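You operate a simulated robot arm through the tools that you are given. There is no shell and no other tool. Be economical: measure what you need, move in short steps, check, and stop when the job is done.

You are at the controls of a simulated robot arm. One attempt, no reset.

JOB
Shim the pinion block until its end play reads 0.0 mm.
Fine: push the white plunger to read the play, slide in only the shims that make it up, tighten the green shim knob and push the plunger again.

The check looks at the end state, three seconds after you hand in, the way a careful person would. Anything else that was tipped, shoved, dropped, spilled or broken makes it a failure.

ROBOT AND FRAMES
A 6-joint arm with a two-finger parallel gripper, fixed in place. Base frame: the origin is at the foot of the arm, x ahead of it, y to its left, z up; the work surface is at about z = 0. Units: mm, rad, N and s.
With the tool pointing down near the work surface it reaches from about 120 to 500 mm from the base axis. Its first joint turns from -1.257 to 1.257 rad. Payload 0.65 kg.
The tool frame sits at the grasp point between the pads (the TCP): z along the fingers, y along the line on which they close. The tips reach 25 mm beyond it. Largest opening 76 mm; finger width 18, thickness 10; the body of the gripper, 36 by 78 mm, starts 45 mm behind the TCP.
Orientation is told as [roll, pitch, yaw] about the base's x, y, z axes, in that order, counted from this pose: with the fingers straight down and closing along the base's y, the tool's x points along the base's -x, its y along +y and its z along -z.

CONTROLS
- The arm moves only by the tool jog_arm. Its argument "targets" is a list of rows, each an object of numbers (a shift or turn left out is 0, a gripper value left out holds the last): "tx", "ty", "tz": the shift along the tool's x, y, z in mm; "ax", "ay", "az": the turn, a rotation vector about the tool's x, y, z in rad. In form: [{"tx": .., "ty": .., "tz": .., "ax": .., "ay": .., "az": ..}, ...]. A call has 1 to 10 rows; each row is the pose to reach, as a shift and turn from the pose commanded when the call began, along the tool's axes at that moment. "fingers" is the gripper command, from -1 (shut) to 1 (fully open), values between in proportion, set as the call begins (left out, the last holds). A row lasts 0.2 s, in which the tool goes at most 50 mm and 0.15 rad; a call with a longer step from one row to the next is refused whole, and so is a gripper value outside its range. Where a pose cannot be reached the arm comes as near as it can. A force on the tool above 70 N (or 10 N above the force at the start of the call, whichever is more), or a blocked arm, ends the call early, and 0.2 s more pass. The fingers move at their own pace (about 108 mm/s each) and stop on an object; they squeeze with about 21 N. The grip force told is the motor's: it shows also when the fingers shut on nothing. Time passes only in rows, and 0.2 s behind the last, so rows that repeat a pose let the fingers close. The reply holds the time, the measured pose of the TCP, the force on the tool along the base axes, the opening and the grip force, in the units named above and with some noise, with the torque about the TCP (base axes, N m) and any sound that the robot's microphone picked up.
- Cameras (640 x 400 px; columns grow to the right, rows downward): "scene" is fixed at [78.5, 300.9, 404.4]; the picture's right is [-0.46, -0.89, 0.00], its down [-0.50, 0.26, -0.82] and it looks along [0.73, -0.38, -0.57] (base axes); focal length 214 px, centre (320, 200). "wrist" rides on the gripper at [58, 11, -81] in the tool frame; the picture's right is [-0.18, 0.98, 0.00], its down [-0.75, -0.14, -0.64] and it looks along [-0.63, -0.12, 0.77] (tool axes); focal length 243 px, centre (320, 200). There is no depth. A picture from a camera that has moved, and an enlarged one, comes with that camera's place and axes in the base frame and with its lens.
- camera(camera): a new picture of that camera. It takes no simulated time.
- inspect(camera, box): a new picture of the part [left, top, right, bottom] of that camera's present view, enlarged. It takes no simulated time.
- hand_in(): hands the job in; it is judged then, once.

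Go step by step. Nothing tells you positions but the pictures and the camera data: compare them with the known pose of the tool, close in by small moves and look again before you grip or let go. The budget is 120 turns and 84 pictures, counting those below and the enlarged ones. Unless the task says otherwise, let go and move clear before handing in, and close with one line.

The tools are called after ">>>" as name(argument=value, ...) on one line, values as JSON. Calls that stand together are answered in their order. jog_arm: Moves the arm, as the interface text tells. Its arguments: {"type":"object","properties":{"targets":{"type":"array"},"fingers":{"type":"number"}},"required":["targets"]} The other tools are called the same way: camera (camera) takes a picture; inspect (camera, box) takes an enlarged picture of a part of a camera's view; hand_in () hands the job in.

At the start:

```text
time: 0.0
tcp_pos: [270.9, 5.2, 347.9]
tcp_rot: [0.001, -0.002, -0.001]
contact_force: [0.1, -0.3, 0.1]
moment: [0.0, 0.0, 0.02]
width: 76.1
gripper_force: 0.1
```

scene: 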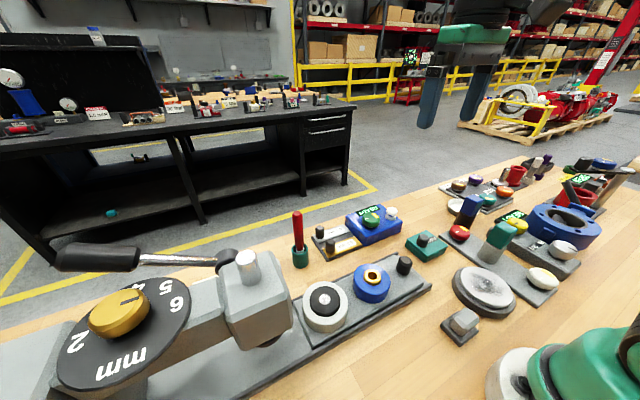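
wrist: 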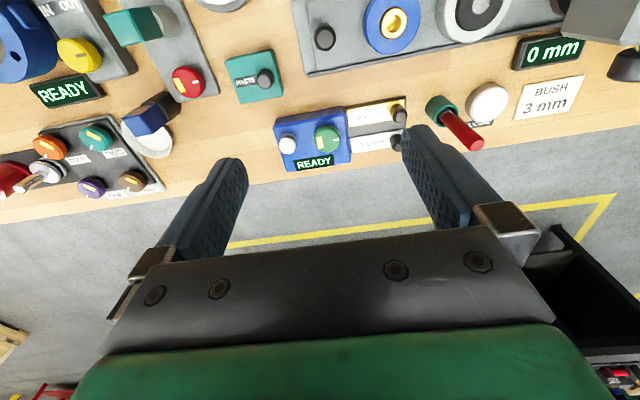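

I see a blue block with a white plunger, a green knob, a READY display and two shim slides beside it; that should be the pinion block. I'll enlarge both views.

>>> inspect(camera="wrist", box=[220, 60, 440, 198])

>>> inspect(camera="scene", box=[290, 180, 450, 280])

>>> inspect(camera="scene", box=[430, 140, 640, 280])

```text
2.90 times, centred on (330, 129) of wrist
camera zoom: at [212.2, 17.5, 428.3], right [0.19, 0.98, 0.0], down [0.75, -0.14, 0.64], along [0.63, -0.12, -0.76], focal length 703 px, centre (291, 406)
```

zoom: 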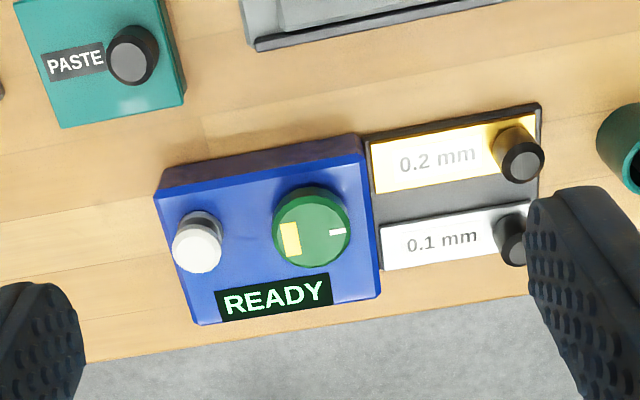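

```text
4.00 times, centred on (370, 230) of scene
camera zoom: at [78.5, 300.9, 404.4], right [-0.46, -0.89, 0.0], down [-0.5, 0.26, -0.82], along [0.73, -0.38, -0.57], focal length 858 px, centre (120, 80)
```

zoom: 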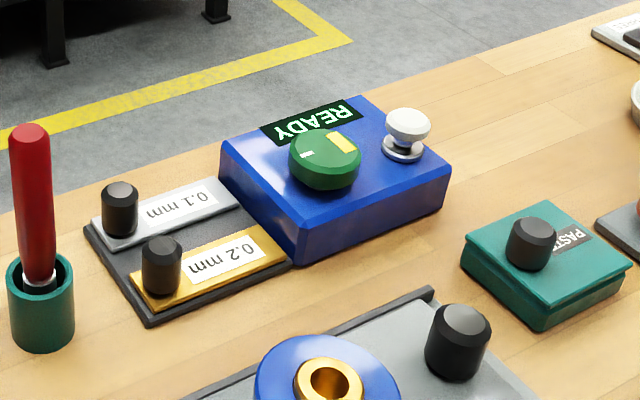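

```text
2.86 times, centred on (535, 210) of scene
camera zoom: at [78.5, 300.9, 404.4], right [-0.46, -0.89, 0.0], down [-0.5, 0.26, -0.82], along [0.73, -0.38, -0.57], focal length 613 px, centre (-294, 171)
```

zoom: 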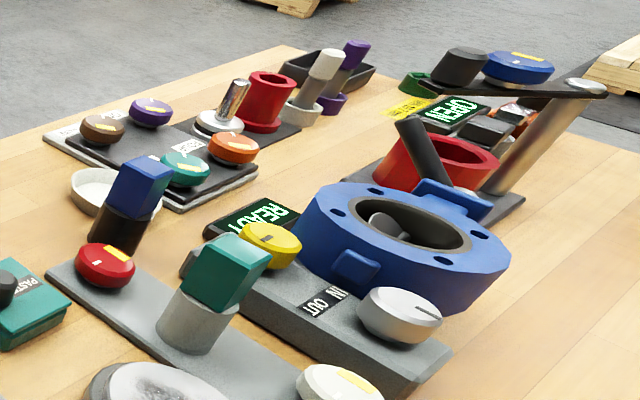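

The pinion block is around x≈390, with the plunger at y≈-72, the green knob at y≈-7 and the shim slides at +y. I'll close the fingers and go above the plunger.

>>> jog_arm(targets=[{"tx": -20, "ty": -13, "tz": 30}, {"tx": -40, "ty": -26, "tz": 60}, {"tx": -60, "ty": -39, "tz": 90}, {"tx": -80, "ty": -52, "tz": 120}, {"tx": -100, "ty": -65, "tz": 150}, {"tx": -120, "ty": -77, "tz": 180}, {"tx": -120, "ty": -77, "tz": 180}], fingers=-1)

>>> camera(camera="wrist")

>>> camera(camera="scene")

```text
time: 1.6
tcp_pos: [391.3, -74.0, 167.2]
tcp_rot: [0.0, -0.002, -0.002]
contact_force: [0.2, 0.3, 0.2]
moment: [-0.01, 0.0, 0.0]
width: 0.0
gripper_force: 21.4
```

```text
78 pictures are left
camera wrist: at [333.1, -62.1, 248.5], right [0.19, 0.98, 0.0], down [0.75, -0.14, 0.64], along [0.63, -0.12, -0.76], focal length 243 px, centre (320, 200)
```

wrist: 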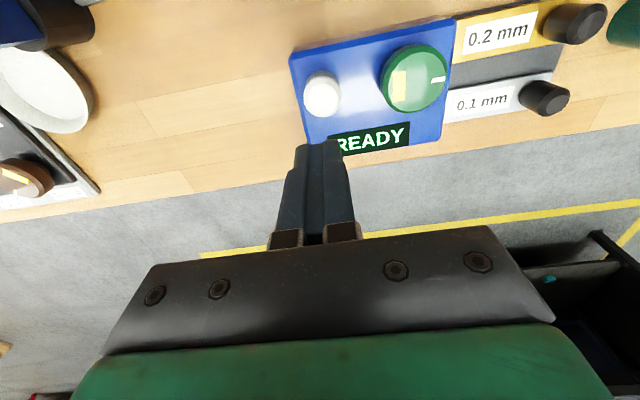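

```text
77 pictures are left
```

scene: 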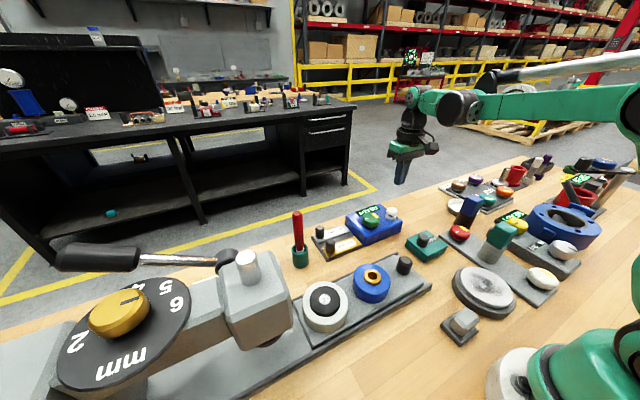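

I'm above the plunger, which I estimate at about x 390, y -72. I'll go lower and check the alignment.

>>> jog_arm(targets=[{"tz": 25, "ty": 1.5}, {"tz": 50, "ty": 1.5}, {"tz": 65, "ty": 1.5}, {"tz": 65, "ty": 1.5}])

>>> camera(camera="wrist")

>>> inspect(camera="scene", box=[310, 150, 450, 260])

```text
time: 2.6
tcp_pos: [393.1, -71.6, 103.3]
tcp_rot: [0.001, -0.003, -0.002]
contact_force: [-0.3, 0.0, 0.5]
moment: [-0.03, 0.0, -0.01]
width: 0.0
gripper_force: 21.0
```

```text
76 pictures are left
camera wrist: at [335.2, -58.0, 183.9], right [0.19, 0.98, 0.0], down [0.75, -0.14, 0.64], along [0.63, -0.12, -0.76], focal length 243 px, centre (320, 200)
```

wrist: 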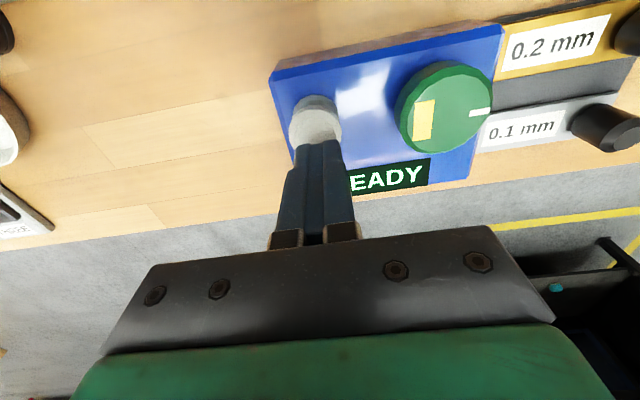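

```text
3.64 times, centred on (380, 205) of scene
camera zoom: at [78.5, 300.9, 404.4], right [-0.46, -0.89, 0.0], down [-0.5, 0.26, -0.82], along [0.73, -0.38, -0.57], focal length 780 px, centre (102, 182)
```

zoom: 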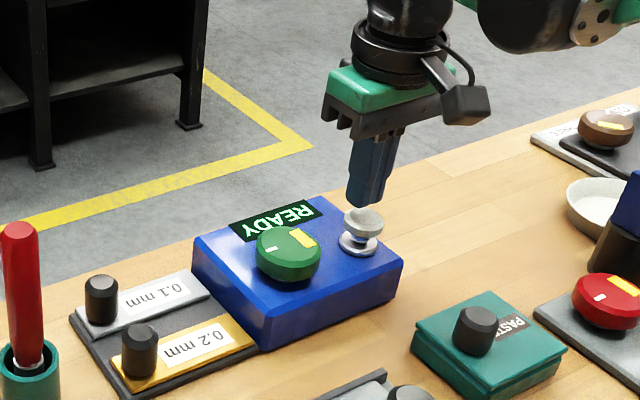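

The cap is about 6 mm nearer the base than the tip. I'll shift there and come down slowly to find contact.

>>> jog_arm(targets=[{"tx": 6, "ty": 1}, {"tx": 6, "ty": 1, "tz": 4}, {"tx": 6, "ty": 1, "tz": 8}, {"tx": 6, "ty": 1, "tz": 11}, {"tx": 6, "ty": 1, "tz": 13}])

>>> inspect(camera="scene", box=[340, 180, 420, 230])

>>> inspect(camera="wrist", box=[240, 40, 520, 215])

```text
time: 3.8
tcp_pos: [384.9, -69.4, 90.7]
tcp_rot: [0.001, -0.001, 0.0]
contact_force: [0.9, 0.6, 2.2]
moment: [0.04, 0.01, -0.03]
width: 0.0
gripper_force: 21.3
```

```text
8.00 times, centred on (380, 205) of scene
camera zoom: at [78.5, 300.9, 404.4], right [-0.46, -0.89, 0.0], down [-0.5, 0.26, -0.82], along [0.73, -0.38, -0.57], focal length 1716 px, centre (-160, 160)
```

zoom: 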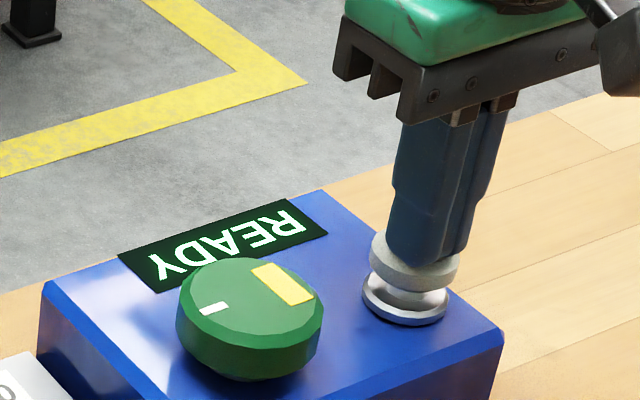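

```text
2.29 times, centred on (380, 128) of wrist
camera zoom: at [326.5, -57.6, 170.5], right [0.19, 0.98, 0.0], down [0.75, -0.14, 0.64], along [0.63, -0.12, -0.76], focal length 555 px, centre (183, 366)
```

zoom: 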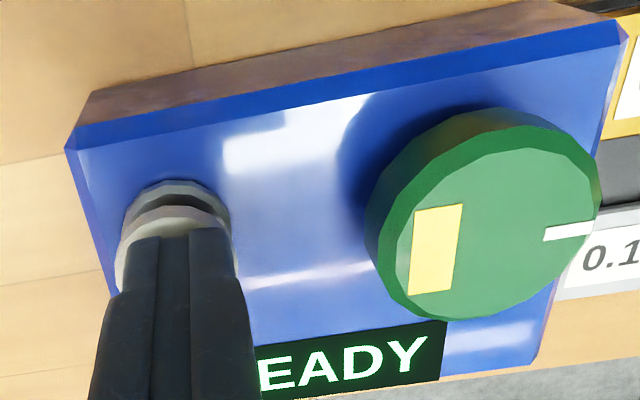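

The fingers are touching the cap, so I'll press down a few millimetres.

>>> jog_arm(targets=[{"tz": 2}, {"tz": 4}, {"tz": 6}, {"tz": 8}])

>>> inspect(camera="scene", box=[340, 180, 420, 230])

```text
time: 4.8
tcp_pos: [384.9, -69.7, 84.8]
tcp_rot: [-0.001, 0.002, -0.003]
contact_force: [-1.5, -0.8, 47.7]
moment: [0.02, 0.0, -0.03]
width: 0.0
gripper_force: 21.0
heard: click
stopped in row 4: the force on the tool passed its limit at 78 N (the readings are from after the stop); the commanded pose is now the measured one
```

```text
8.00 times, centred on (380, 205) of scene
camera zoom: at [78.4, 300.9, 404.5], right [-0.46, -0.89, 0.0], down [-0.5, 0.26, -0.82], along [0.73, -0.38, -0.57], focal length 1716 px, centre (-160, 160)
```

zoom: 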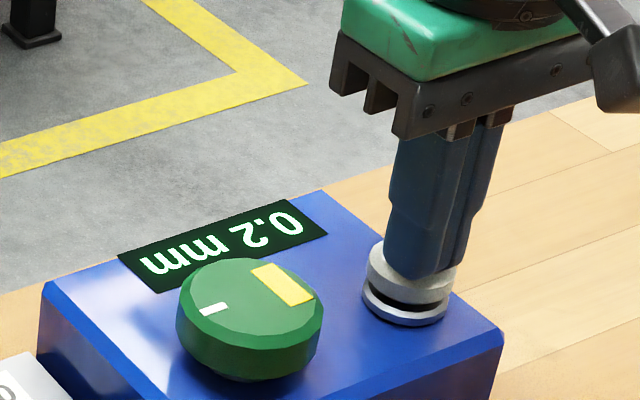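

The play reads 0.2 mm, so only the brass 0.2 mm shim goes in. I'll release the plunger, lift, and move to view the shims.

>>> jog_arm(targets=[{"tz": -30}, {"tz": -70}, {"tz": -95, "tx": 20, "ty": 40}, {"tz": -95, "tx": 40, "ty": 80}, {"tz": -95, "tx": 50, "ty": 120}, {"tz": -95, "tx": 60, "ty": 150}, {"tz": -95, "tx": 60, "ty": 150}])

>>> camera(camera="wrist")

>>> inspect(camera="scene", box=[280, 180, 440, 280])

```text
refused: row 3 steps farther than a row can; nothing moved
```

```text
71 pictures are left
camera wrist: at [326.7, -57.3, 165.5], right [0.19, 0.98, 0.0], down [0.75, -0.14, 0.64], along [0.63, -0.12, -0.77], focal length 243 px, centre (320, 200)
```

wrist: 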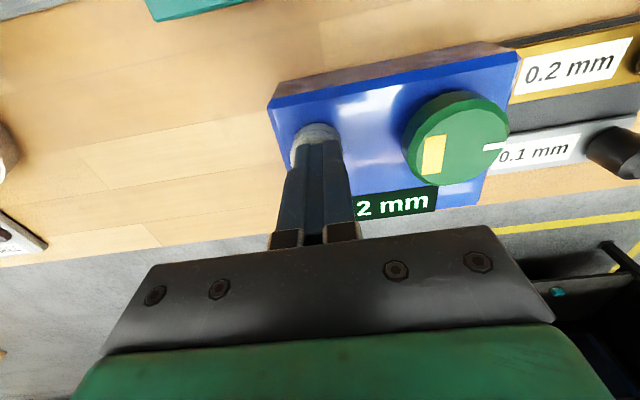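

```text
4.00 times, centred on (360, 230) of scene
camera zoom: at [78.4, 300.9, 404.5], right [-0.46, -0.89, 0.0], down [-0.5, 0.26, -0.82], along [0.73, -0.38, -0.57], focal length 858 px, centre (160, 80)
```

zoom: 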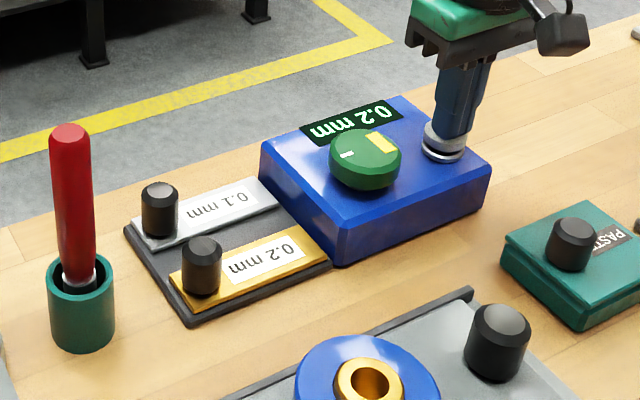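

The last move was refused because one row stepped too far. I'll repeat it with smaller steps.

>>> jog_arm(targets=[{"tz": -30}, {"tz": -65}, {"tz": -95}, {"tz": -95, "tx": 20, "ty": 40}, {"tz": -95, "tx": 35, "ty": 80}, {"tz": -95, "tx": 50, "ty": 120}, {"tz": -95, "tx": 60, "ty": 150}, {"tz": -95, "tx": 60, "ty": 150}])

>>> camera(camera="wrist")

```text
time: 6.6
tcp_pos: [324.8, 80.1, 180.6]
tcp_rot: [-0.001, 0.004, -0.002]
contact_force: [0.2, -1.1, 1.0]
moment: [-0.03, 0.0, 0.02]
width: 0.2
gripper_force: 21.0
```

```text
69 pictures are left
camera wrist: at [267.2, 92.7, 260.6], right [0.19, 0.98, 0.0], down [0.75, -0.14, 0.64], along [0.63, -0.12, -0.77], focal length 243 px, centre (320, 200)
```

wrist: 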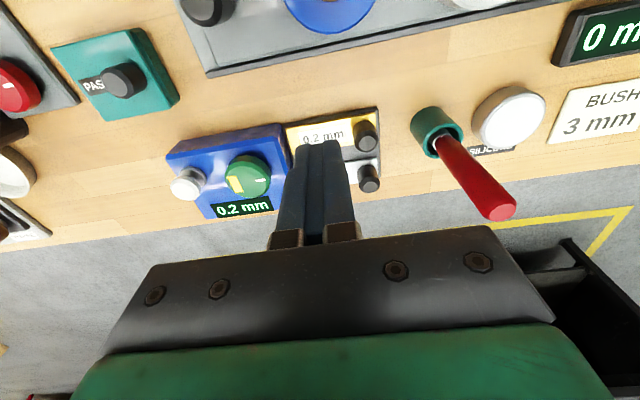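

The 0.2 shim knob is near (375, 114) and the screwdriver near y≈190. I'll turn the gripper by about 90° so its narrow side faces the screwdriver.

>>> jog_arm(targets=[{"az": -0.14}, {"az": -0.28}, {"az": -0.42}, {"az": -0.56}, {"az": -0.7}, {"az": -0.84}, {"az": -0.98}, {"az": -1.12}, {"az": -1.26}, {"az": -1.4}])

>>> jog_arm(targets=[{"az": -0.14}, {"az": -0.28}, {"az": -0.28}], fingers=0.2)

>>> camera(camera="wrist")

```text
time: 8.8
tcp_pos: [324.3, 79.7, 178.7]
tcp_rot: [0.002, 0.001, 1.399]
contact_force: [-0.5, -0.1, -0.7]
moment: [-0.02, 0.0, 0.04]
width: 0.0
gripper_force: 20.8
```

```text
time: 9.6
tcp_pos: [325.0, 78.4, 179.5]
tcp_rot: [0.004, 0.001, 1.679]
contact_force: [0.3, -0.5, 0.3]
moment: [0.03, -0.04, 0.01]
width: 45.9
gripper_force: 0.2
```

```text
68 pictures are left
camera wrist: at [320.2, 22.7, 259.1], right [-1.0, 0.08, 0.0], down [0.06, 0.76, 0.64], along [0.05, 0.64, -0.77], focal length 243 px, centre (320, 200)
```

wrist: 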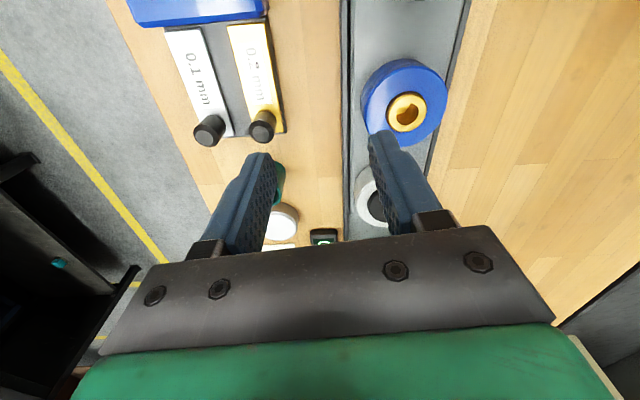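

Now I'll move over the 0.2 knob at medium height to check alignment.

>>> jog_arm(targets=[{"tx": -10, "ty": -20, "tz": 20}, {"tx": -18, "ty": -38, "tz": 40}, {"tx": -25.6, "ty": -56, "tz": 60}, {"tx": -25.6, "ty": -56, "tz": 80}, {"tx": -25.6, "ty": -56, "tz": 80}])

>>> camera(camera="wrist")

>>> inspect(camera="scene", box=[280, 180, 440, 280])

```text
time: 10.8
tcp_pos: [379.2, 112.8, 97.6]
tcp_rot: [0.002, 0.001, 1.678]
contact_force: [0.1, 0.1, 0.2]
moment: [-0.06, -0.01, 0.03]
width: 45.7
gripper_force: 0.1
```

```text
67 pictures are left
camera wrist: at [375.4, 54.6, 178.9], right [-1.0, 0.08, 0.0], down [0.06, 0.76, 0.64], along [0.05, 0.64, -0.77], focal length 243 px, centre (320, 200)
```

wrist: 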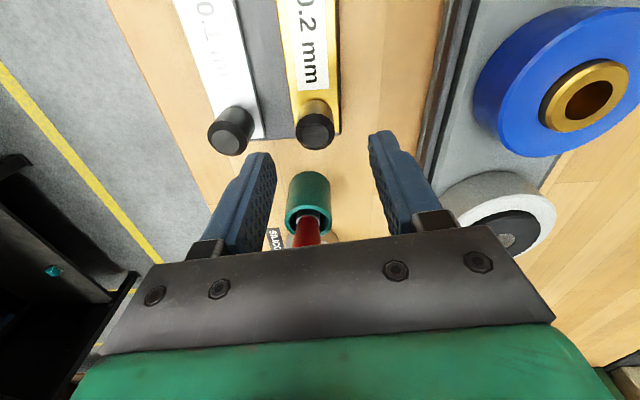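

```text
4.00 times, centred on (360, 230) of scene
camera zoom: at [78.5, 300.9, 404.4], right [-0.46, -0.89, 0.0], down [-0.5, 0.26, -0.82], along [0.73, -0.38, -0.57], focal length 858 px, centre (160, 80)
```

zoom: 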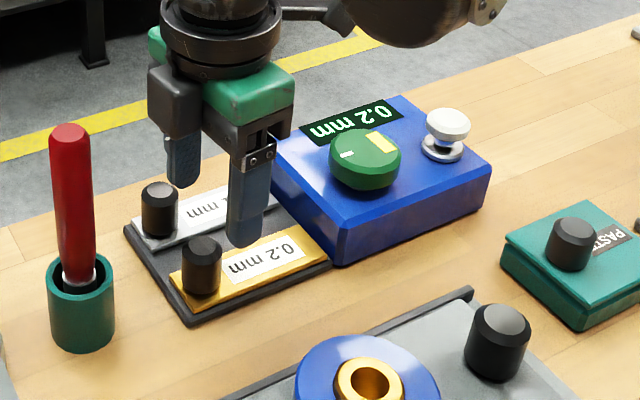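

The knob is near (384, 118), so I'll narrow the opening, correct the position and go down part way.

>>> jog_arm(targets=[{"tx": -4.5, "ty": -5}, {"tx": -4.5, "ty": -5}, {"tx": -4.5, "ty": -5, "tz": 15}, {"tx": -4.5, "ty": -5, "tz": 28}, {"tx": -4.5, "ty": -5, "tz": 28}], fingers=-0.03)

>>> camera(camera="wrist")

>>> inspect(camera="scene", box=[290, 200, 386, 260])

```text
time: 12.0
tcp_pos: [383.2, 116.1, 71.9]
tcp_rot: [0.0, 0.002, 1.677]
contact_force: [0.8, 0.2, -0.1]
moment: [-0.01, -0.01, 0.05]
width: 36.9
gripper_force: 0.1
```

```text
65 pictures are left
camera wrist: at [378.1, 59.1, 152.1], right [-1.0, 0.08, 0.0], down [0.06, 0.76, 0.64], along [0.05, 0.64, -0.77], focal length 243 px, centre (320, 200)
```

wrist: 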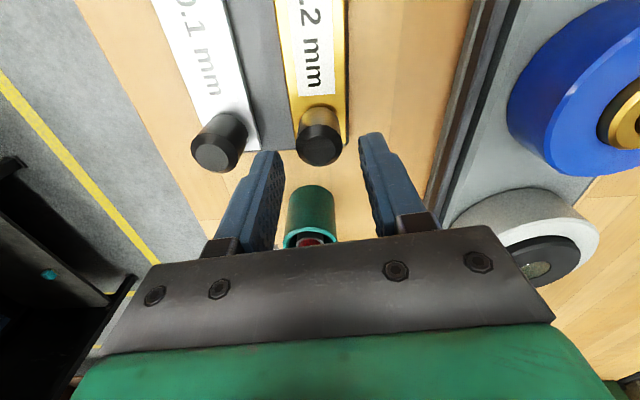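

```text
6.67 times, centred on (338, 230) of scene
camera zoom: at [78.5, 300.9, 404.4], right [-0.46, -0.89, 0.0], down [-0.5, 0.26, -0.82], along [0.73, -0.38, -0.57], focal length 1430 px, centre (200, 0)
```

zoom: 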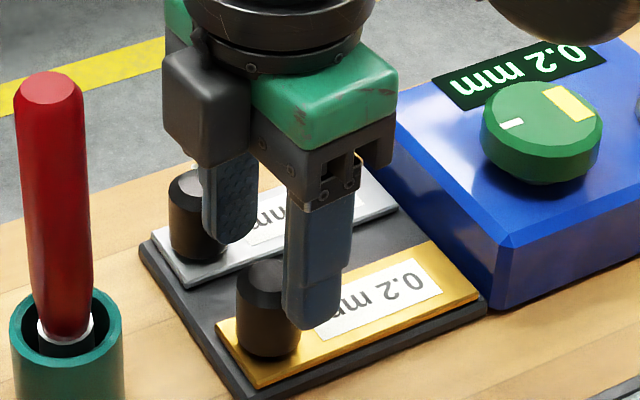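

Aligned sideways, but the knob is about 5 mm further in +y. I'll correct that and lower around it to TCP z≈45.

>>> jog_arm(targets=[{"tx": -5, "ty": -0.5}, {"tx": -5, "ty": -0.5, "tz": 8}, {"tx": -5, "ty": -0.5, "tz": 16}, {"tx": -5, "ty": -0.5, "tz": 24}, {"tx": -5, "ty": -0.5, "tz": 27}])

>>> inspect(camera="scene", box=[290, 200, 386, 260])

>>> camera(camera="wrist")

```text
time: 13.2
tcp_pos: [382.6, 121.6, 43.4]
tcp_rot: [0.002, 0.001, 1.678]
contact_force: [-1.0, -0.4, 0.3]
moment: [-0.01, -0.02, 0.0]
width: 36.9
gripper_force: 0.1
```

```text
6.67 times, centred on (338, 230) of scene
camera zoom: at [78.5, 300.9, 404.4], right [-0.46, -0.89, 0.0], down [-0.5, 0.26, -0.82], along [0.73, -0.38, -0.57], focal length 1430 px, centre (200, 0)
```

zoom: 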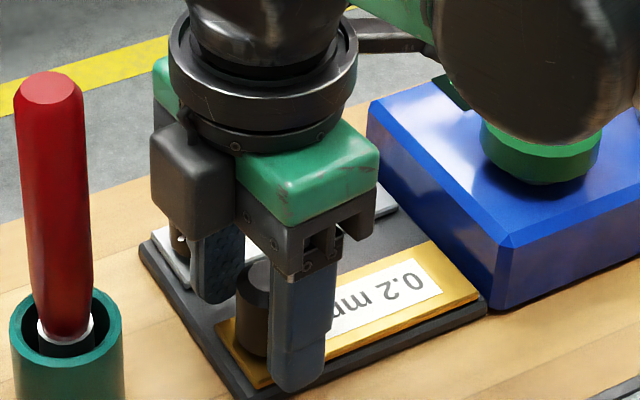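

```text
62 pictures are left
camera wrist: at [377.7, 64.0, 124.7], right [-1.0, 0.08, 0.0], down [0.06, 0.76, 0.64], along [0.05, 0.64, -0.77], focal length 243 px, centre (320, 200)
```

wrist: 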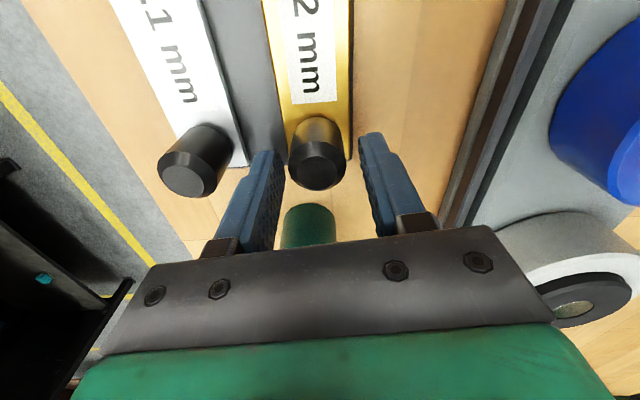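

The fingers straddle the knob, so I'll grip it.

>>> jog_arm(targets=[{"tz": 0}, {"tz": 0}, {"tz": 0}], fingers=-1)

```text
time: 14.0
tcp_pos: [382.7, 122.2, 44.7]
tcp_rot: [0.002, 0.002, 1.68]
contact_force: [-2.6, 0.3, -4.6]
moment: [-0.02, -0.57, 0.1]
width: 23.6
gripper_force: 39.8
```

It's gripped. Now a first short slide towards the block, watching the side force to get the direction.

>>> jog_arm(targets=[{"tx": 4, "ty": 0.2}, {"tx": 8, "ty": 0.4}, {"tx": 12, "ty": 0.6}, {"tx": 12, "ty": 0.6}])

>>> camera(camera="wrist")

```text
time: 15.0
tcp_pos: [383.4, 110.2, 43.9]
tcp_rot: [0.006, 0.001, 1.678]
contact_force: [-28.7, 0.0, 16.8]
moment: [-0.14, -0.32, -0.01]
width: 23.7
gripper_force: 39.4
```

```text
61 pictures are left
camera wrist: at [378.2, 52.3, 124.7], right [-1.0, 0.08, 0.01], down [0.06, 0.76, 0.64], along [0.05, 0.64, -0.77], focal length 243 px, centre (320, 200)
```

wrist: 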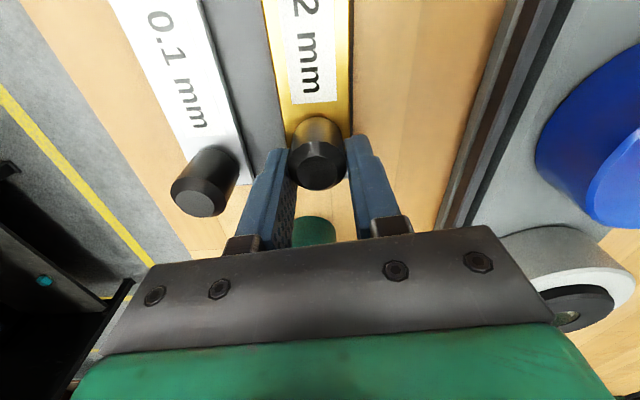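

It slides freely. The force pushes the tool to -x, so I'll bring the direction round to nearly pure -y and continue.

>>> jog_arm(targets=[{"tx": 4, "ty": 1.5}, {"tx": 8, "ty": 2.1}, {"tx": 12, "ty": 2.7}, {"tx": 12, "ty": 2.7}])

```text
time: 16.0
tcp_pos: [382.6, 98.5, 43.4]
tcp_rot: [-0.003, 0.0, 1.676]
contact_force: [12.5, 0.4, -20.4]
moment: [0.8, 0.5, 0.23]
width: 23.6
gripper_force: 39.7
```

>>> jog_arm(targets=[{"tx": 4, "ty": 0}, {"tx": 8, "ty": 0.4}, {"tx": 12, "ty": 0.8}, {"tx": 12, "ty": 0.8}])

>>> camera(camera="wrist")

>>> inspect(camera="scene", box=[290, 190, 402, 260])

```text
time: 17.0
tcp_pos: [382.9, 87.2, 44.0]
tcp_rot: [-0.001, 0.0, 1.679]
contact_force: [24.5, 14.0, 29.9]
moment: [-0.14, 0.17, 0.31]
width: 23.9
gripper_force: 39.8
```

```text
60 pictures are left
camera wrist: at [377.6, 28.6, 123.9], right [-1.0, 0.08, 0.0], down [0.06, 0.76, 0.64], along [0.05, 0.64, -0.77], focal length 243 px, centre (320, 200)
```

wrist: 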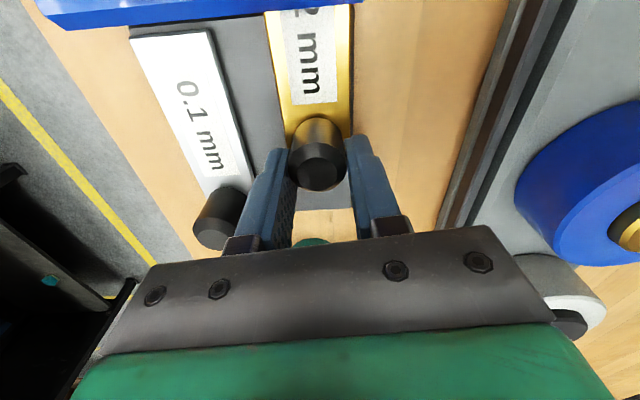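

```text
5.71 times, centred on (346, 225) of scene
camera zoom: at [78.4, 300.8, 404.5], right [-0.46, -0.89, 0.0], down [-0.5, 0.26, -0.82], along [0.73, -0.38, -0.57], focal length 1226 px, centre (171, 57)
```

zoom: 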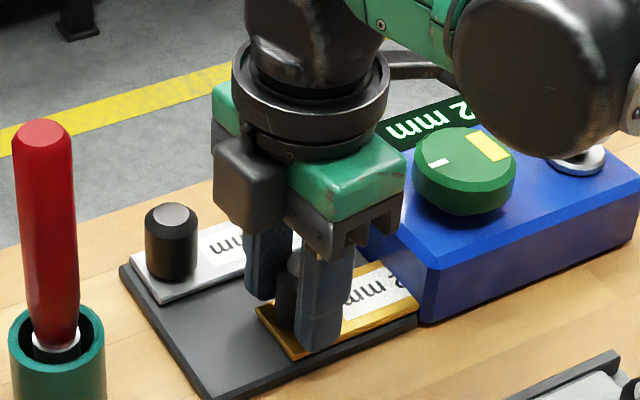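

The shim is moving in well. I'll relieve the side and down force and continue.

>>> jog_arm(targets=[{"tx": 3, "ty": -0.6, "tz": -0.7}, {"tx": 6, "ty": -0.3, "tz": -0.7}, {"tx": 10, "ty": 0.1, "tz": -0.7}, {"tx": 10, "ty": 0.1, "tz": -0.7}])

```text
time: 18.0
tcp_pos: [383.4, 77.3, 42.6]
tcp_rot: [-0.005, -0.005, 1.678]
contact_force: [24.7, 34.1, -4.2]
moment: [0.23, 0.33, 0.13]
width: 23.6
gripper_force: 40.0
```

>>> jog_arm(targets=[{"tx": 0.5, "ty": -1}, {"tx": 3, "ty": -1}, {"tx": 6, "ty": -1}, {"tx": 6, "ty": -1}])

>>> inspect(camera="scene", box=[290, 190, 402, 260])

>>> camera(camera="wrist")

```text
time: 19.0
tcp_pos: [385.0, 68.6, 44.9]
tcp_rot: [0.005, 0.003, 1.675]
contact_force: [-5.4, 0.0, 0.6]
moment: [0.5, -0.12, -0.12]
width: 22.0
gripper_force: 38.8
```

```text
5.71 times, centred on (346, 225) of scene
camera zoom: at [78.5, 300.8, 404.4], right [-0.46, -0.89, 0.0], down [-0.5, 0.26, -0.82], along [0.73, -0.38, -0.57], focal length 1226 px, centre (171, 57)
```

zoom: 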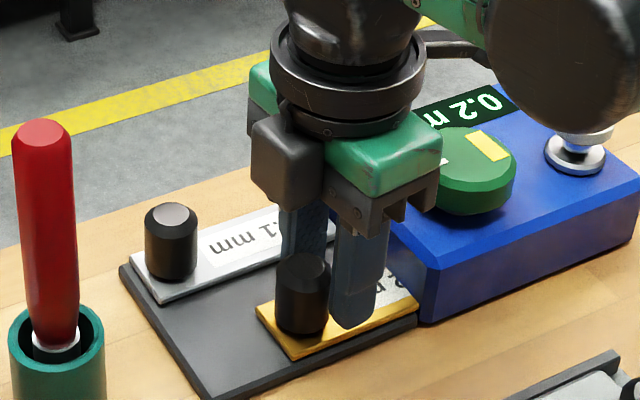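

```text
57 pictures are left
camera wrist: at [379.7, 10.7, 126.5], right [-1.0, 0.08, 0.0], down [0.06, 0.77, 0.64], along [0.05, 0.64, -0.77], focal length 243 px, centre (320, 200)
```

wrist: 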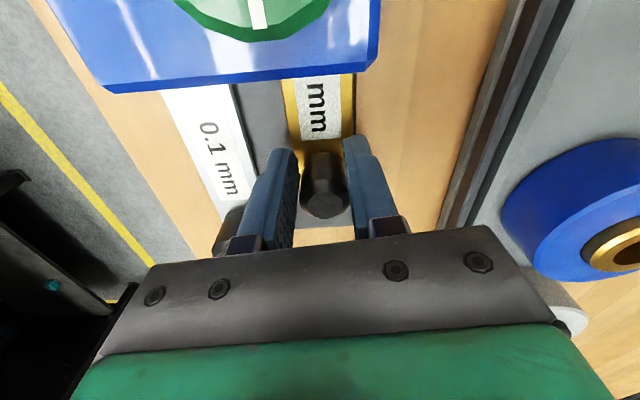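

The fingers slipped off: the shim stopped after about 35 mm, which is either its end stop or a jam. I'll open, lift, and try a gentle push from behind to confirm it is home.

>>> jog_arm(targets=[{"tz": 0}, {"tz": 0}, {"tz": -25}, {"tz": -50}, {"tx": -20, "ty": -1, "tz": -50}, {"tx": -43, "ty": -1, "tz": -50}, {"tx": -43, "ty": -1, "tz": -50}], fingers=0.0)

>>> inspect(camera="scene", box=[290, 190, 402, 260])

>>> camera(camera="wrist")

```text
time: 20.6
tcp_pos: [382.7, 114.3, 93.1]
tcp_rot: [0.002, 0.002, 1.678]
contact_force: [0.8, 0.4, -0.1]
moment: [0.02, 0.0, 0.02]
width: 38.0
gripper_force: 0.0
```

```text
5.71 times, centred on (346, 225) of scene
camera zoom: at [78.5, 300.9, 404.4], right [-0.46, -0.89, 0.0], down [-0.5, 0.26, -0.82], along [0.73, -0.38, -0.57], focal length 1226 px, centre (171, 57)
```

zoom: 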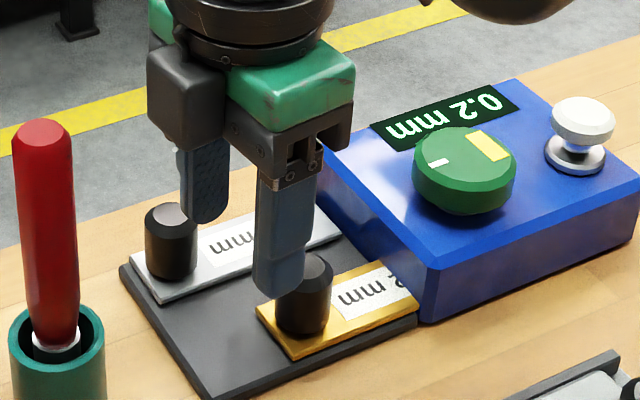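

```text
55 pictures are left
camera wrist: at [377.4, 56.1, 174.3], right [-1.0, 0.08, 0.0], down [0.06, 0.76, 0.64], along [0.05, 0.64, -0.77], focal length 243 px, centre (320, 200)
```

wrist: 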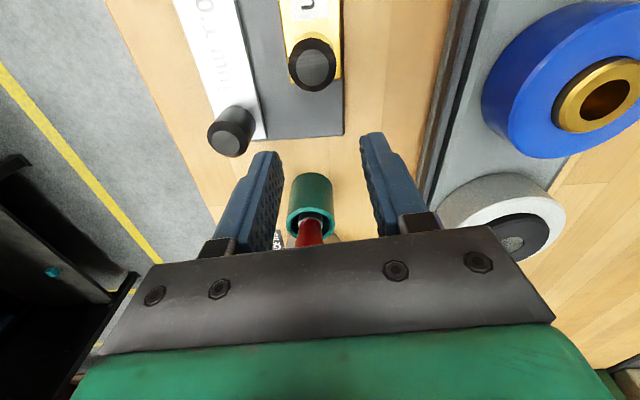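

Knob centre is at about y≈84. I'll close the fingers behind it, lower, and push gently.

>>> jog_arm(targets=[{"tz": 0}, {"tz": 0}, {"ty": -1, "tz": 0}, {"ty": -1, "tz": 25}, {"ty": -1, "tz": 49}, {"ty": -1, "tz": 49}], fingers=-1)

>>> jog_arm(targets=[{"tx": 2}, {"tx": 4}, {"tx": 6}, {"tx": 7}, {"tx": 8}, {"tx": 9}, {"tx": 10}])

>>> inspect(camera="scene", box=[290, 190, 402, 260])

```text
time: 22.0
tcp_pos: [382.5, 112.0, 43.9]
tcp_rot: [0.002, 0.002, 1.678]
contact_force: [0.5, -0.5, -0.1]
moment: [0.04, 0.02, 0.03]
width: 0.0
gripper_force: 20.9
```

```text
time: 23.6
tcp_pos: [384.0, 103.1, 46.4]
tcp_rot: [0.002, 0.0, 1.679]
contact_force: [-0.2, 0.6, -0.4]
moment: [-0.04, -0.02, -0.02]
width: 0.0
gripper_force: 20.5
```

```text
5.71 times, centred on (346, 225) of scene
camera zoom: at [78.5, 300.9, 404.4], right [-0.46, -0.89, 0.0], down [-0.5, 0.26, -0.82], along [0.73, -0.38, -0.57], focal length 1226 px, centre (171, 57)
```

zoom: 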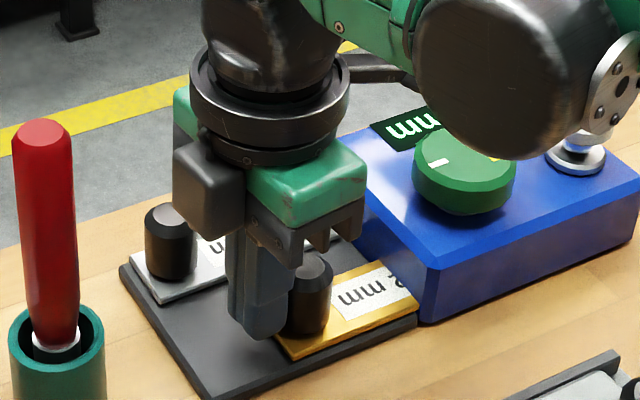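

Nearly at contact, so I'll continue pushing.

>>> jog_arm(targets=[{"tx": 1.5}, {"tx": 3}, {"tx": 4.5}, {"tx": 6}, {"tx": 7}, {"tx": 8}, {"tx": 9}, {"tx": 10}])

>>> inspect(camera="scene", box=[290, 190, 402, 260])

```text
time: 25.0
tcp_pos: [384.0, 101.5, 44.7]
tcp_rot: [0.005, -0.019, 1.688]
contact_force: [-0.6, 9.3, 2.0]
moment: [-0.03, 0.03, -0.03]
width: 0.0
gripper_force: 20.6
stopped in row 6: the force on the tool passed its limit at 72 N (the readings are from after the stop); the commanded pose is now the measured one
```

```text
5.71 times, centred on (346, 225) of scene
camera zoom: at [78.6, 300.8, 404.5], right [-0.46, -0.89, 0.0], down [-0.5, 0.26, -0.82], along [0.73, -0.38, -0.57], focal length 1226 px, centre (171, 57)
```

zoom: 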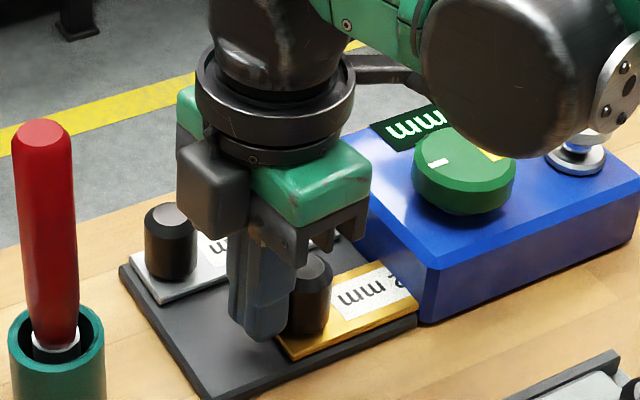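

The shim is against a hard stop, so it is home. Next I'll lift and move above the green knob with the fingers open.

>>> jog_arm(targets=[{"tx": -3}, {"tx": -3, "tz": -30}, {"tx": -3, "tz": -65}, {"tx": -3, "tz": -90}, {"tx": 30, "ty": 2, "tz": -90}, {"tx": 60, "ty": 4, "tz": -90}, {"tx": 90, "ty": 6, "tz": -90}, {"tx": 108, "ty": 6.7, "tz": -90}, {"tx": 108, "ty": 6.7, "tz": -90}])

>>> jog_arm(targets=[{"tz": 0}, {"tz": 0}], fingers=0.7)

>>> camera(camera="wrist")

>>> inspect(camera="scene", box=[310, 170, 438, 250])

```text
time: 27.0
tcp_pos: [388.4, -6.8, 130.2]
tcp_rot: [0.005, -0.017, 1.688]
contact_force: [-0.3, 0.0, 0.7]
moment: [0.04, 0.01, -0.05]
width: 0.1
gripper_force: 21.3
```

```text
time: 27.6
tcp_pos: [389.1, -5.4, 130.3]
tcp_rot: [0.002, -0.018, 1.688]
contact_force: [0.7, -0.4, 0.4]
moment: [0.01, 0.03, -0.01]
width: 64.8
gripper_force: 0.0
```

```text
52 pictures are left
camera wrist: at [385.7, -65.8, 209.9], right [-1.0, 0.07, 0.01], down [0.06, 0.75, 0.66], along [0.04, 0.65, -0.76], focal length 243 px, centre (320, 200)
```

wrist: 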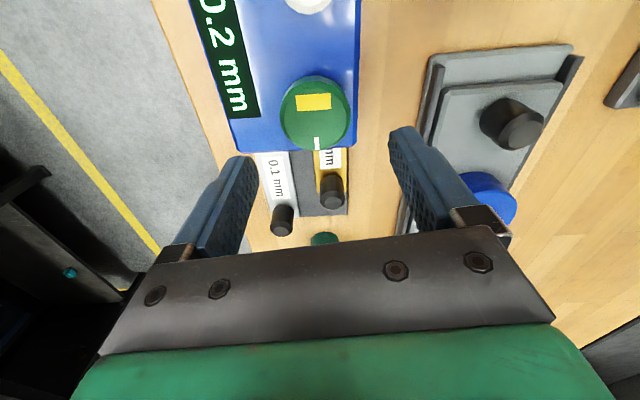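

```text
5.00 times, centred on (374, 210) of scene
camera zoom: at [78.5, 300.9, 404.4], right [-0.46, -0.89, 0.0], down [-0.5, 0.26, -0.82], along [0.73, -0.38, -0.57], focal length 1072 px, centre (50, 150)
```

zoom: 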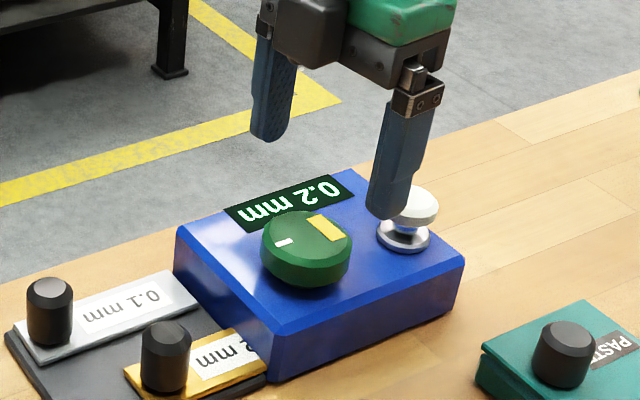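

The knob is centred at about (389, -7), 45 mm across. I'll lower the open fingers around it.

>>> jog_arm(targets=[{"tx": 1.5, "tz": 20}, {"tx": 1.5, "tz": 40}, {"tx": 1.5, "tz": 50}, {"tx": 1.5, "tz": 56}, {"tx": 1.5, "tz": 56}])

>>> camera(camera="wrist")

>>> inspect(camera="scene", box=[310, 170, 438, 250])

```text
time: 28.8
tcp_pos: [388.8, -6.0, 76.3]
tcp_rot: [0.006, -0.018, 1.689]
contact_force: [0.7, 0.4, -0.4]
moment: [0.01, -0.01, -0.01]
width: 64.8
gripper_force: 0.1
```

```text
50 pictures are left
camera wrist: at [386.1, -66.5, 156.4], right [-1.0, 0.07, 0.01], down [0.06, 0.75, 0.66], along [0.04, 0.65, -0.76], focal length 243 px, centre (320, 200)
```

wrist: 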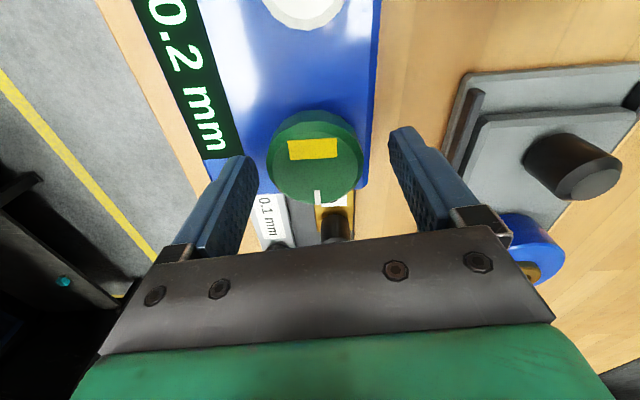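

```text
5.00 times, centred on (374, 210) of scene
camera zoom: at [78.5, 300.9, 404.4], right [-0.46, -0.89, 0.0], down [-0.5, 0.26, -0.82], along [0.73, -0.38, -0.57], focal length 1072 px, centre (50, 150)
```

zoom: 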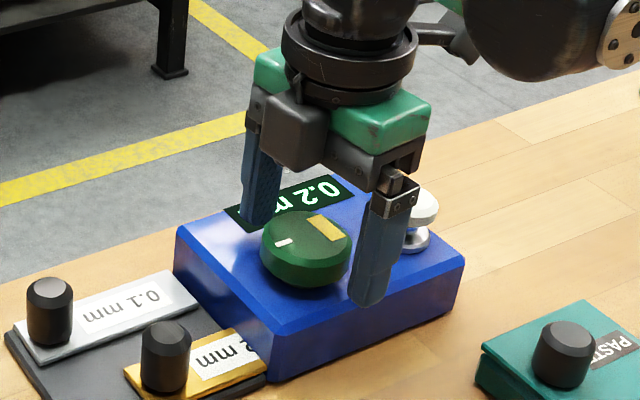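

>>> jog_arm(targets=[{"tx": 3, "ty": -1}, {"tx": 3, "ty": -1, "tz": 3}, {"tx": 3, "ty": -1, "tz": 3}])

>>> jog_arm(targets=[{"tz": 0}, {"tz": 0}, {"tz": 0}], fingers=-1)

>>> camera(camera="wrist")

```text
time: 29.6
tcp_pos: [390.8, -10.6, 74.6]
tcp_rot: [0.003, -0.017, 1.689]
contact_force: [-0.5, 0.6, 0.0]
moment: [0.01, 0.01, 0.0]
width: 64.7
gripper_force: 0.0
```

```text
time: 30.4
tcp_pos: [392.0, -10.9, 73.3]
tcp_rot: [-0.003, -0.016, 1.688]
contact_force: [40.6, 3.0, -17.8]
moment: [0.19, 0.18, -0.34]
width: 44.3
gripper_force: 45.0
```

```text
48 pictures are left
camera wrist: at [388.0, -69.8, 154.1], right [-1.0, 0.07, 0.0], down [0.05, 0.75, 0.66], along [0.05, 0.65, -0.76], focal length 243 px, centre (320, 200)
```

wrist: 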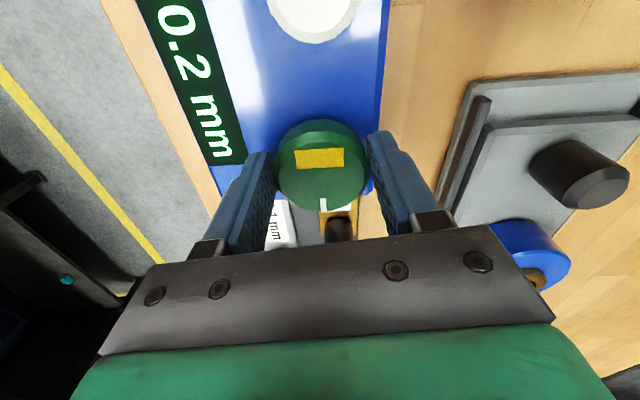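

The knob is gripped at 44 mm. I'll relieve the side force and turn clockwise in small steps.

>>> jog_arm(targets=[{"ty": -1.5}, {"ty": -1.5, "az": 0.08}, {"ty": -1.5, "az": 0.16}, {"ty": -1.5, "az": 0.24}, {"ty": -1.5, "az": 0.24}])

>>> camera(camera="wrist")

```text
time: 31.6
tcp_pos: [390.8, -10.4, 76.4]
tcp_rot: [0.01, -0.016, 1.448]
contact_force: [3.7, 13.0, -36.0]
moment: [0.24, -0.23, -0.03]
width: 44.1
gripper_force: 45.4
```

```text
47 pictures are left
camera wrist: at [374.1, -67.3, 154.9], right [-0.95, 0.3, 0.01], down [0.24, 0.72, 0.65], along [0.19, 0.63, -0.76], focal length 243 px, centre (320, 200)
```

wrist: 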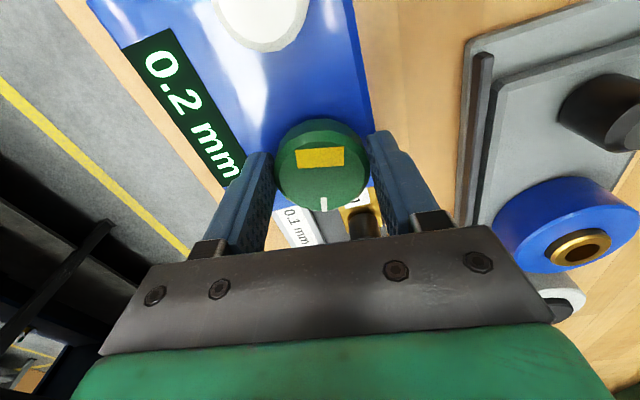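

The knob follows the gripper with low torque. I'll ease the upward pull and keep turning.

>>> jog_arm(targets=[{"tz": 1, "az": 0.1}, {"tz": 1, "az": 0.2}, {"tz": 1, "az": 0.3}, {"tz": 1, "az": 0.4}, {"tz": 1, "az": 0.5}, {"tz": 1, "az": 0.5}])

```text
time: 33.0
tcp_pos: [389.8, -10.7, 72.7]
tcp_rot: [0.028, -0.002, 0.948]
contact_force: [-63.4, 24.8, -3.2]
moment: [0.56, -0.01, 0.32]
width: 44.2
gripper_force: 45.0
```

Side force has built up, so I'll recentre and look.

>>> jog_arm(targets=[{"tx": 0.4, "ty": 1.6}, {"tx": 0.4, "ty": 1.6}])

>>> camera(camera="wrist")

>>> inspect(camera="scene", box=[310, 170, 438, 250])

```text
time: 33.6
tcp_pos: [389.4, -11.0, 73.1]
tcp_rot: [0.023, -0.007, 0.948]
contact_force: [-36.6, 28.2, -30.8]
moment: [-0.56, 0.39, 0.2]
width: 44.0
gripper_force: 45.0
```

```text
46 pictures are left
camera wrist: at [347.5, -52.1, 154.2], right [-0.69, 0.72, 0.02], down [0.56, 0.52, 0.65], along [0.45, 0.46, -0.76], focal length 243 px, centre (320, 200)
```

wrist: 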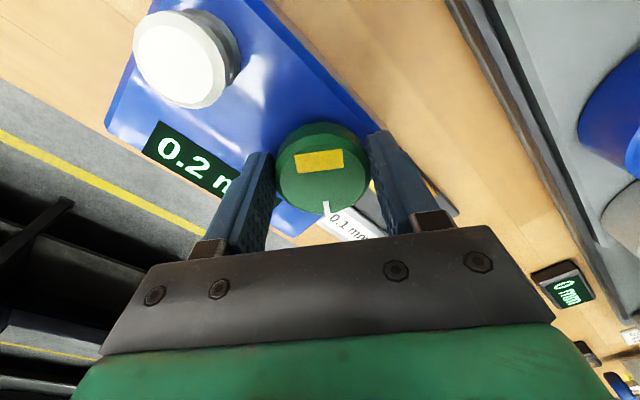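

```text
5.00 times, centred on (374, 210) of scene
camera zoom: at [78.6, 300.9, 404.4], right [-0.46, -0.89, 0.0], down [-0.5, 0.26, -0.82], along [0.73, -0.38, -0.57], focal length 1072 px, centre (50, 150)
```

zoom: 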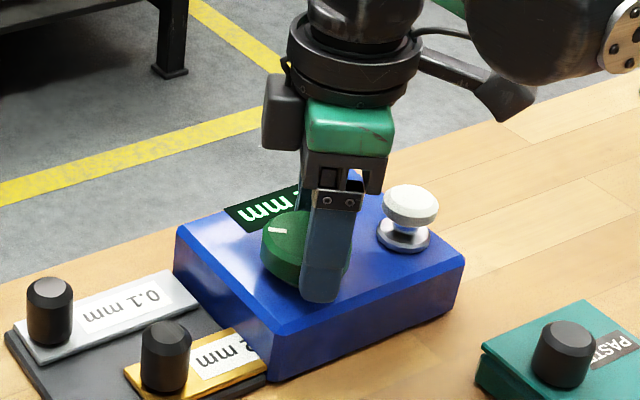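

>>> jog_arm(targets=[{"ty": 1.3, "tz": 0.7}, {"ty": 1.3, "tz": 0.7, "az": 0.1}, {"ty": 1.3, "tz": 0.7, "az": 0.2}, {"ty": 1.3, "tz": 0.7, "az": 0.3}, {"ty": 1.3, "tz": 0.7, "az": 0.3}])

>>> camera(camera="wrist")

```text
time: 34.8
tcp_pos: [388.9, -9.7, 74.2]
tcp_rot: [0.022, 0.002, 0.645]
contact_force: [-38.1, 14.1, 31.4]
moment: [0.12, 0.48, 0.15]
width: 43.9
gripper_force: 44.9
```

```text
44 pictures are left
camera wrist: at [336.3, -36.1, 154.6], right [-0.44, 0.9, 0.02], down [0.7, 0.33, 0.64], along [0.56, 0.3, -0.77], focal length 243 px, centre (320, 200)
```

wrist: 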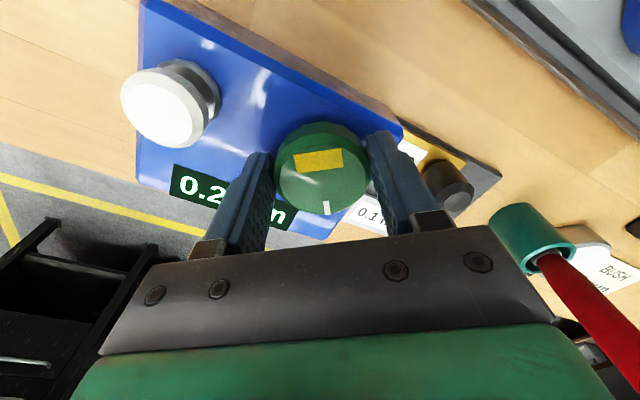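

>>> jog_arm(targets=[{"tx": 0.6, "ty": 0.9, "tz": -0.7}, {"tx": 0.6, "ty": 0.9, "tz": -0.7, "az": 0.1}, {"tx": 0.6, "ty": 0.9, "tz": -0.7, "az": 0.2}, {"tx": 0.6, "ty": 0.9, "tz": -0.7, "az": 0.3}, {"tx": 0.6, "ty": 0.9, "tz": -0.7, "az": 0.4}, {"tx": 0.6, "ty": 0.9, "tz": -0.7, "az": 0.4}])

>>> camera(camera="wrist")

```text
time: 36.2
tcp_pos: [388.3, -8.4, 74.0]
tcp_rot: [0.024, 0.006, 0.248]
contact_force: [-27.5, 36.1, -17.8]
moment: [-0.54, 0.2, 0.16]
width: 43.9
gripper_force: 45.1
```

```text
43 pictures are left
camera wrist: at [329.2, -12.1, 154.8], right [-0.06, 1.0, 0.02], down [0.77, 0.03, 0.64], along [0.63, 0.06, -0.77], focal length 243 px, centre (320, 200)
```

wrist: 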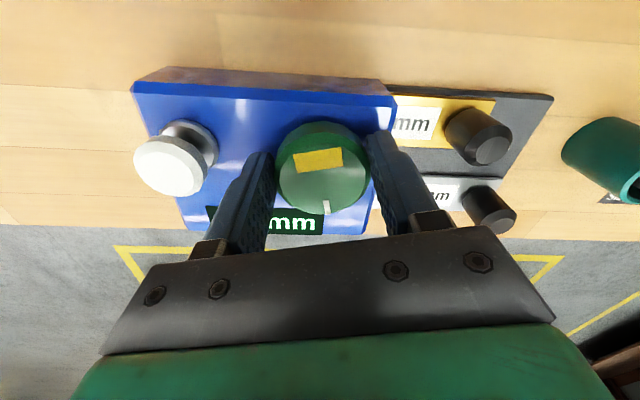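

>>> jog_arm(targets=[{"tx": 0.5, "ty": 1.2, "tz": 0.4}, {"tx": 0.5, "ty": 1.2, "tz": 0.4, "az": 0.1}, {"tx": 0.5, "ty": 1.2, "tz": 0.4, "az": 0.2}, {"tx": 0.5, "ty": 1.2, "tz": 0.4, "az": 0.3}, {"tx": 0.5, "ty": 1.2, "tz": 0.4, "az": 0.4}, {"tx": 0.5, "ty": 1.2, "tz": 0.4, "az": 0.4}])

>>> camera(camera="wrist")

```text
time: 37.6
tcp_pos: [387.3, -6.8, 74.0]
tcp_rot: [0.022, 0.009, -0.152]
contact_force: [-9.4, 35.6, 28.3]
moment: [0.22, -0.26, 0.12]
width: 44.1
gripper_force: 44.4
```

```text
42 pictures are left
camera wrist: at [332.0, 13.0, 154.6], right [0.33, 0.94, 0.02], down [0.73, -0.27, 0.63], along [0.6, -0.2, -0.77], focal length 243 px, centre (320, 200)
```

wrist: 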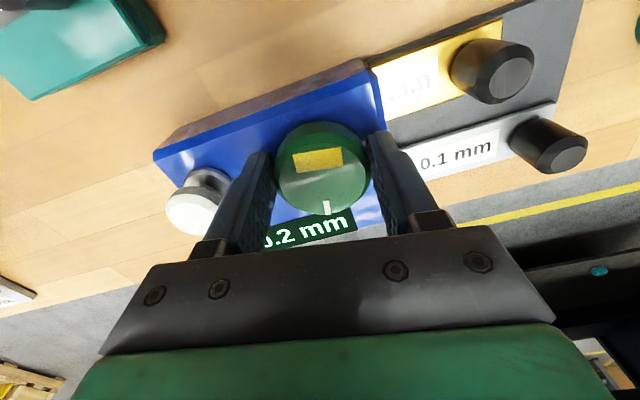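

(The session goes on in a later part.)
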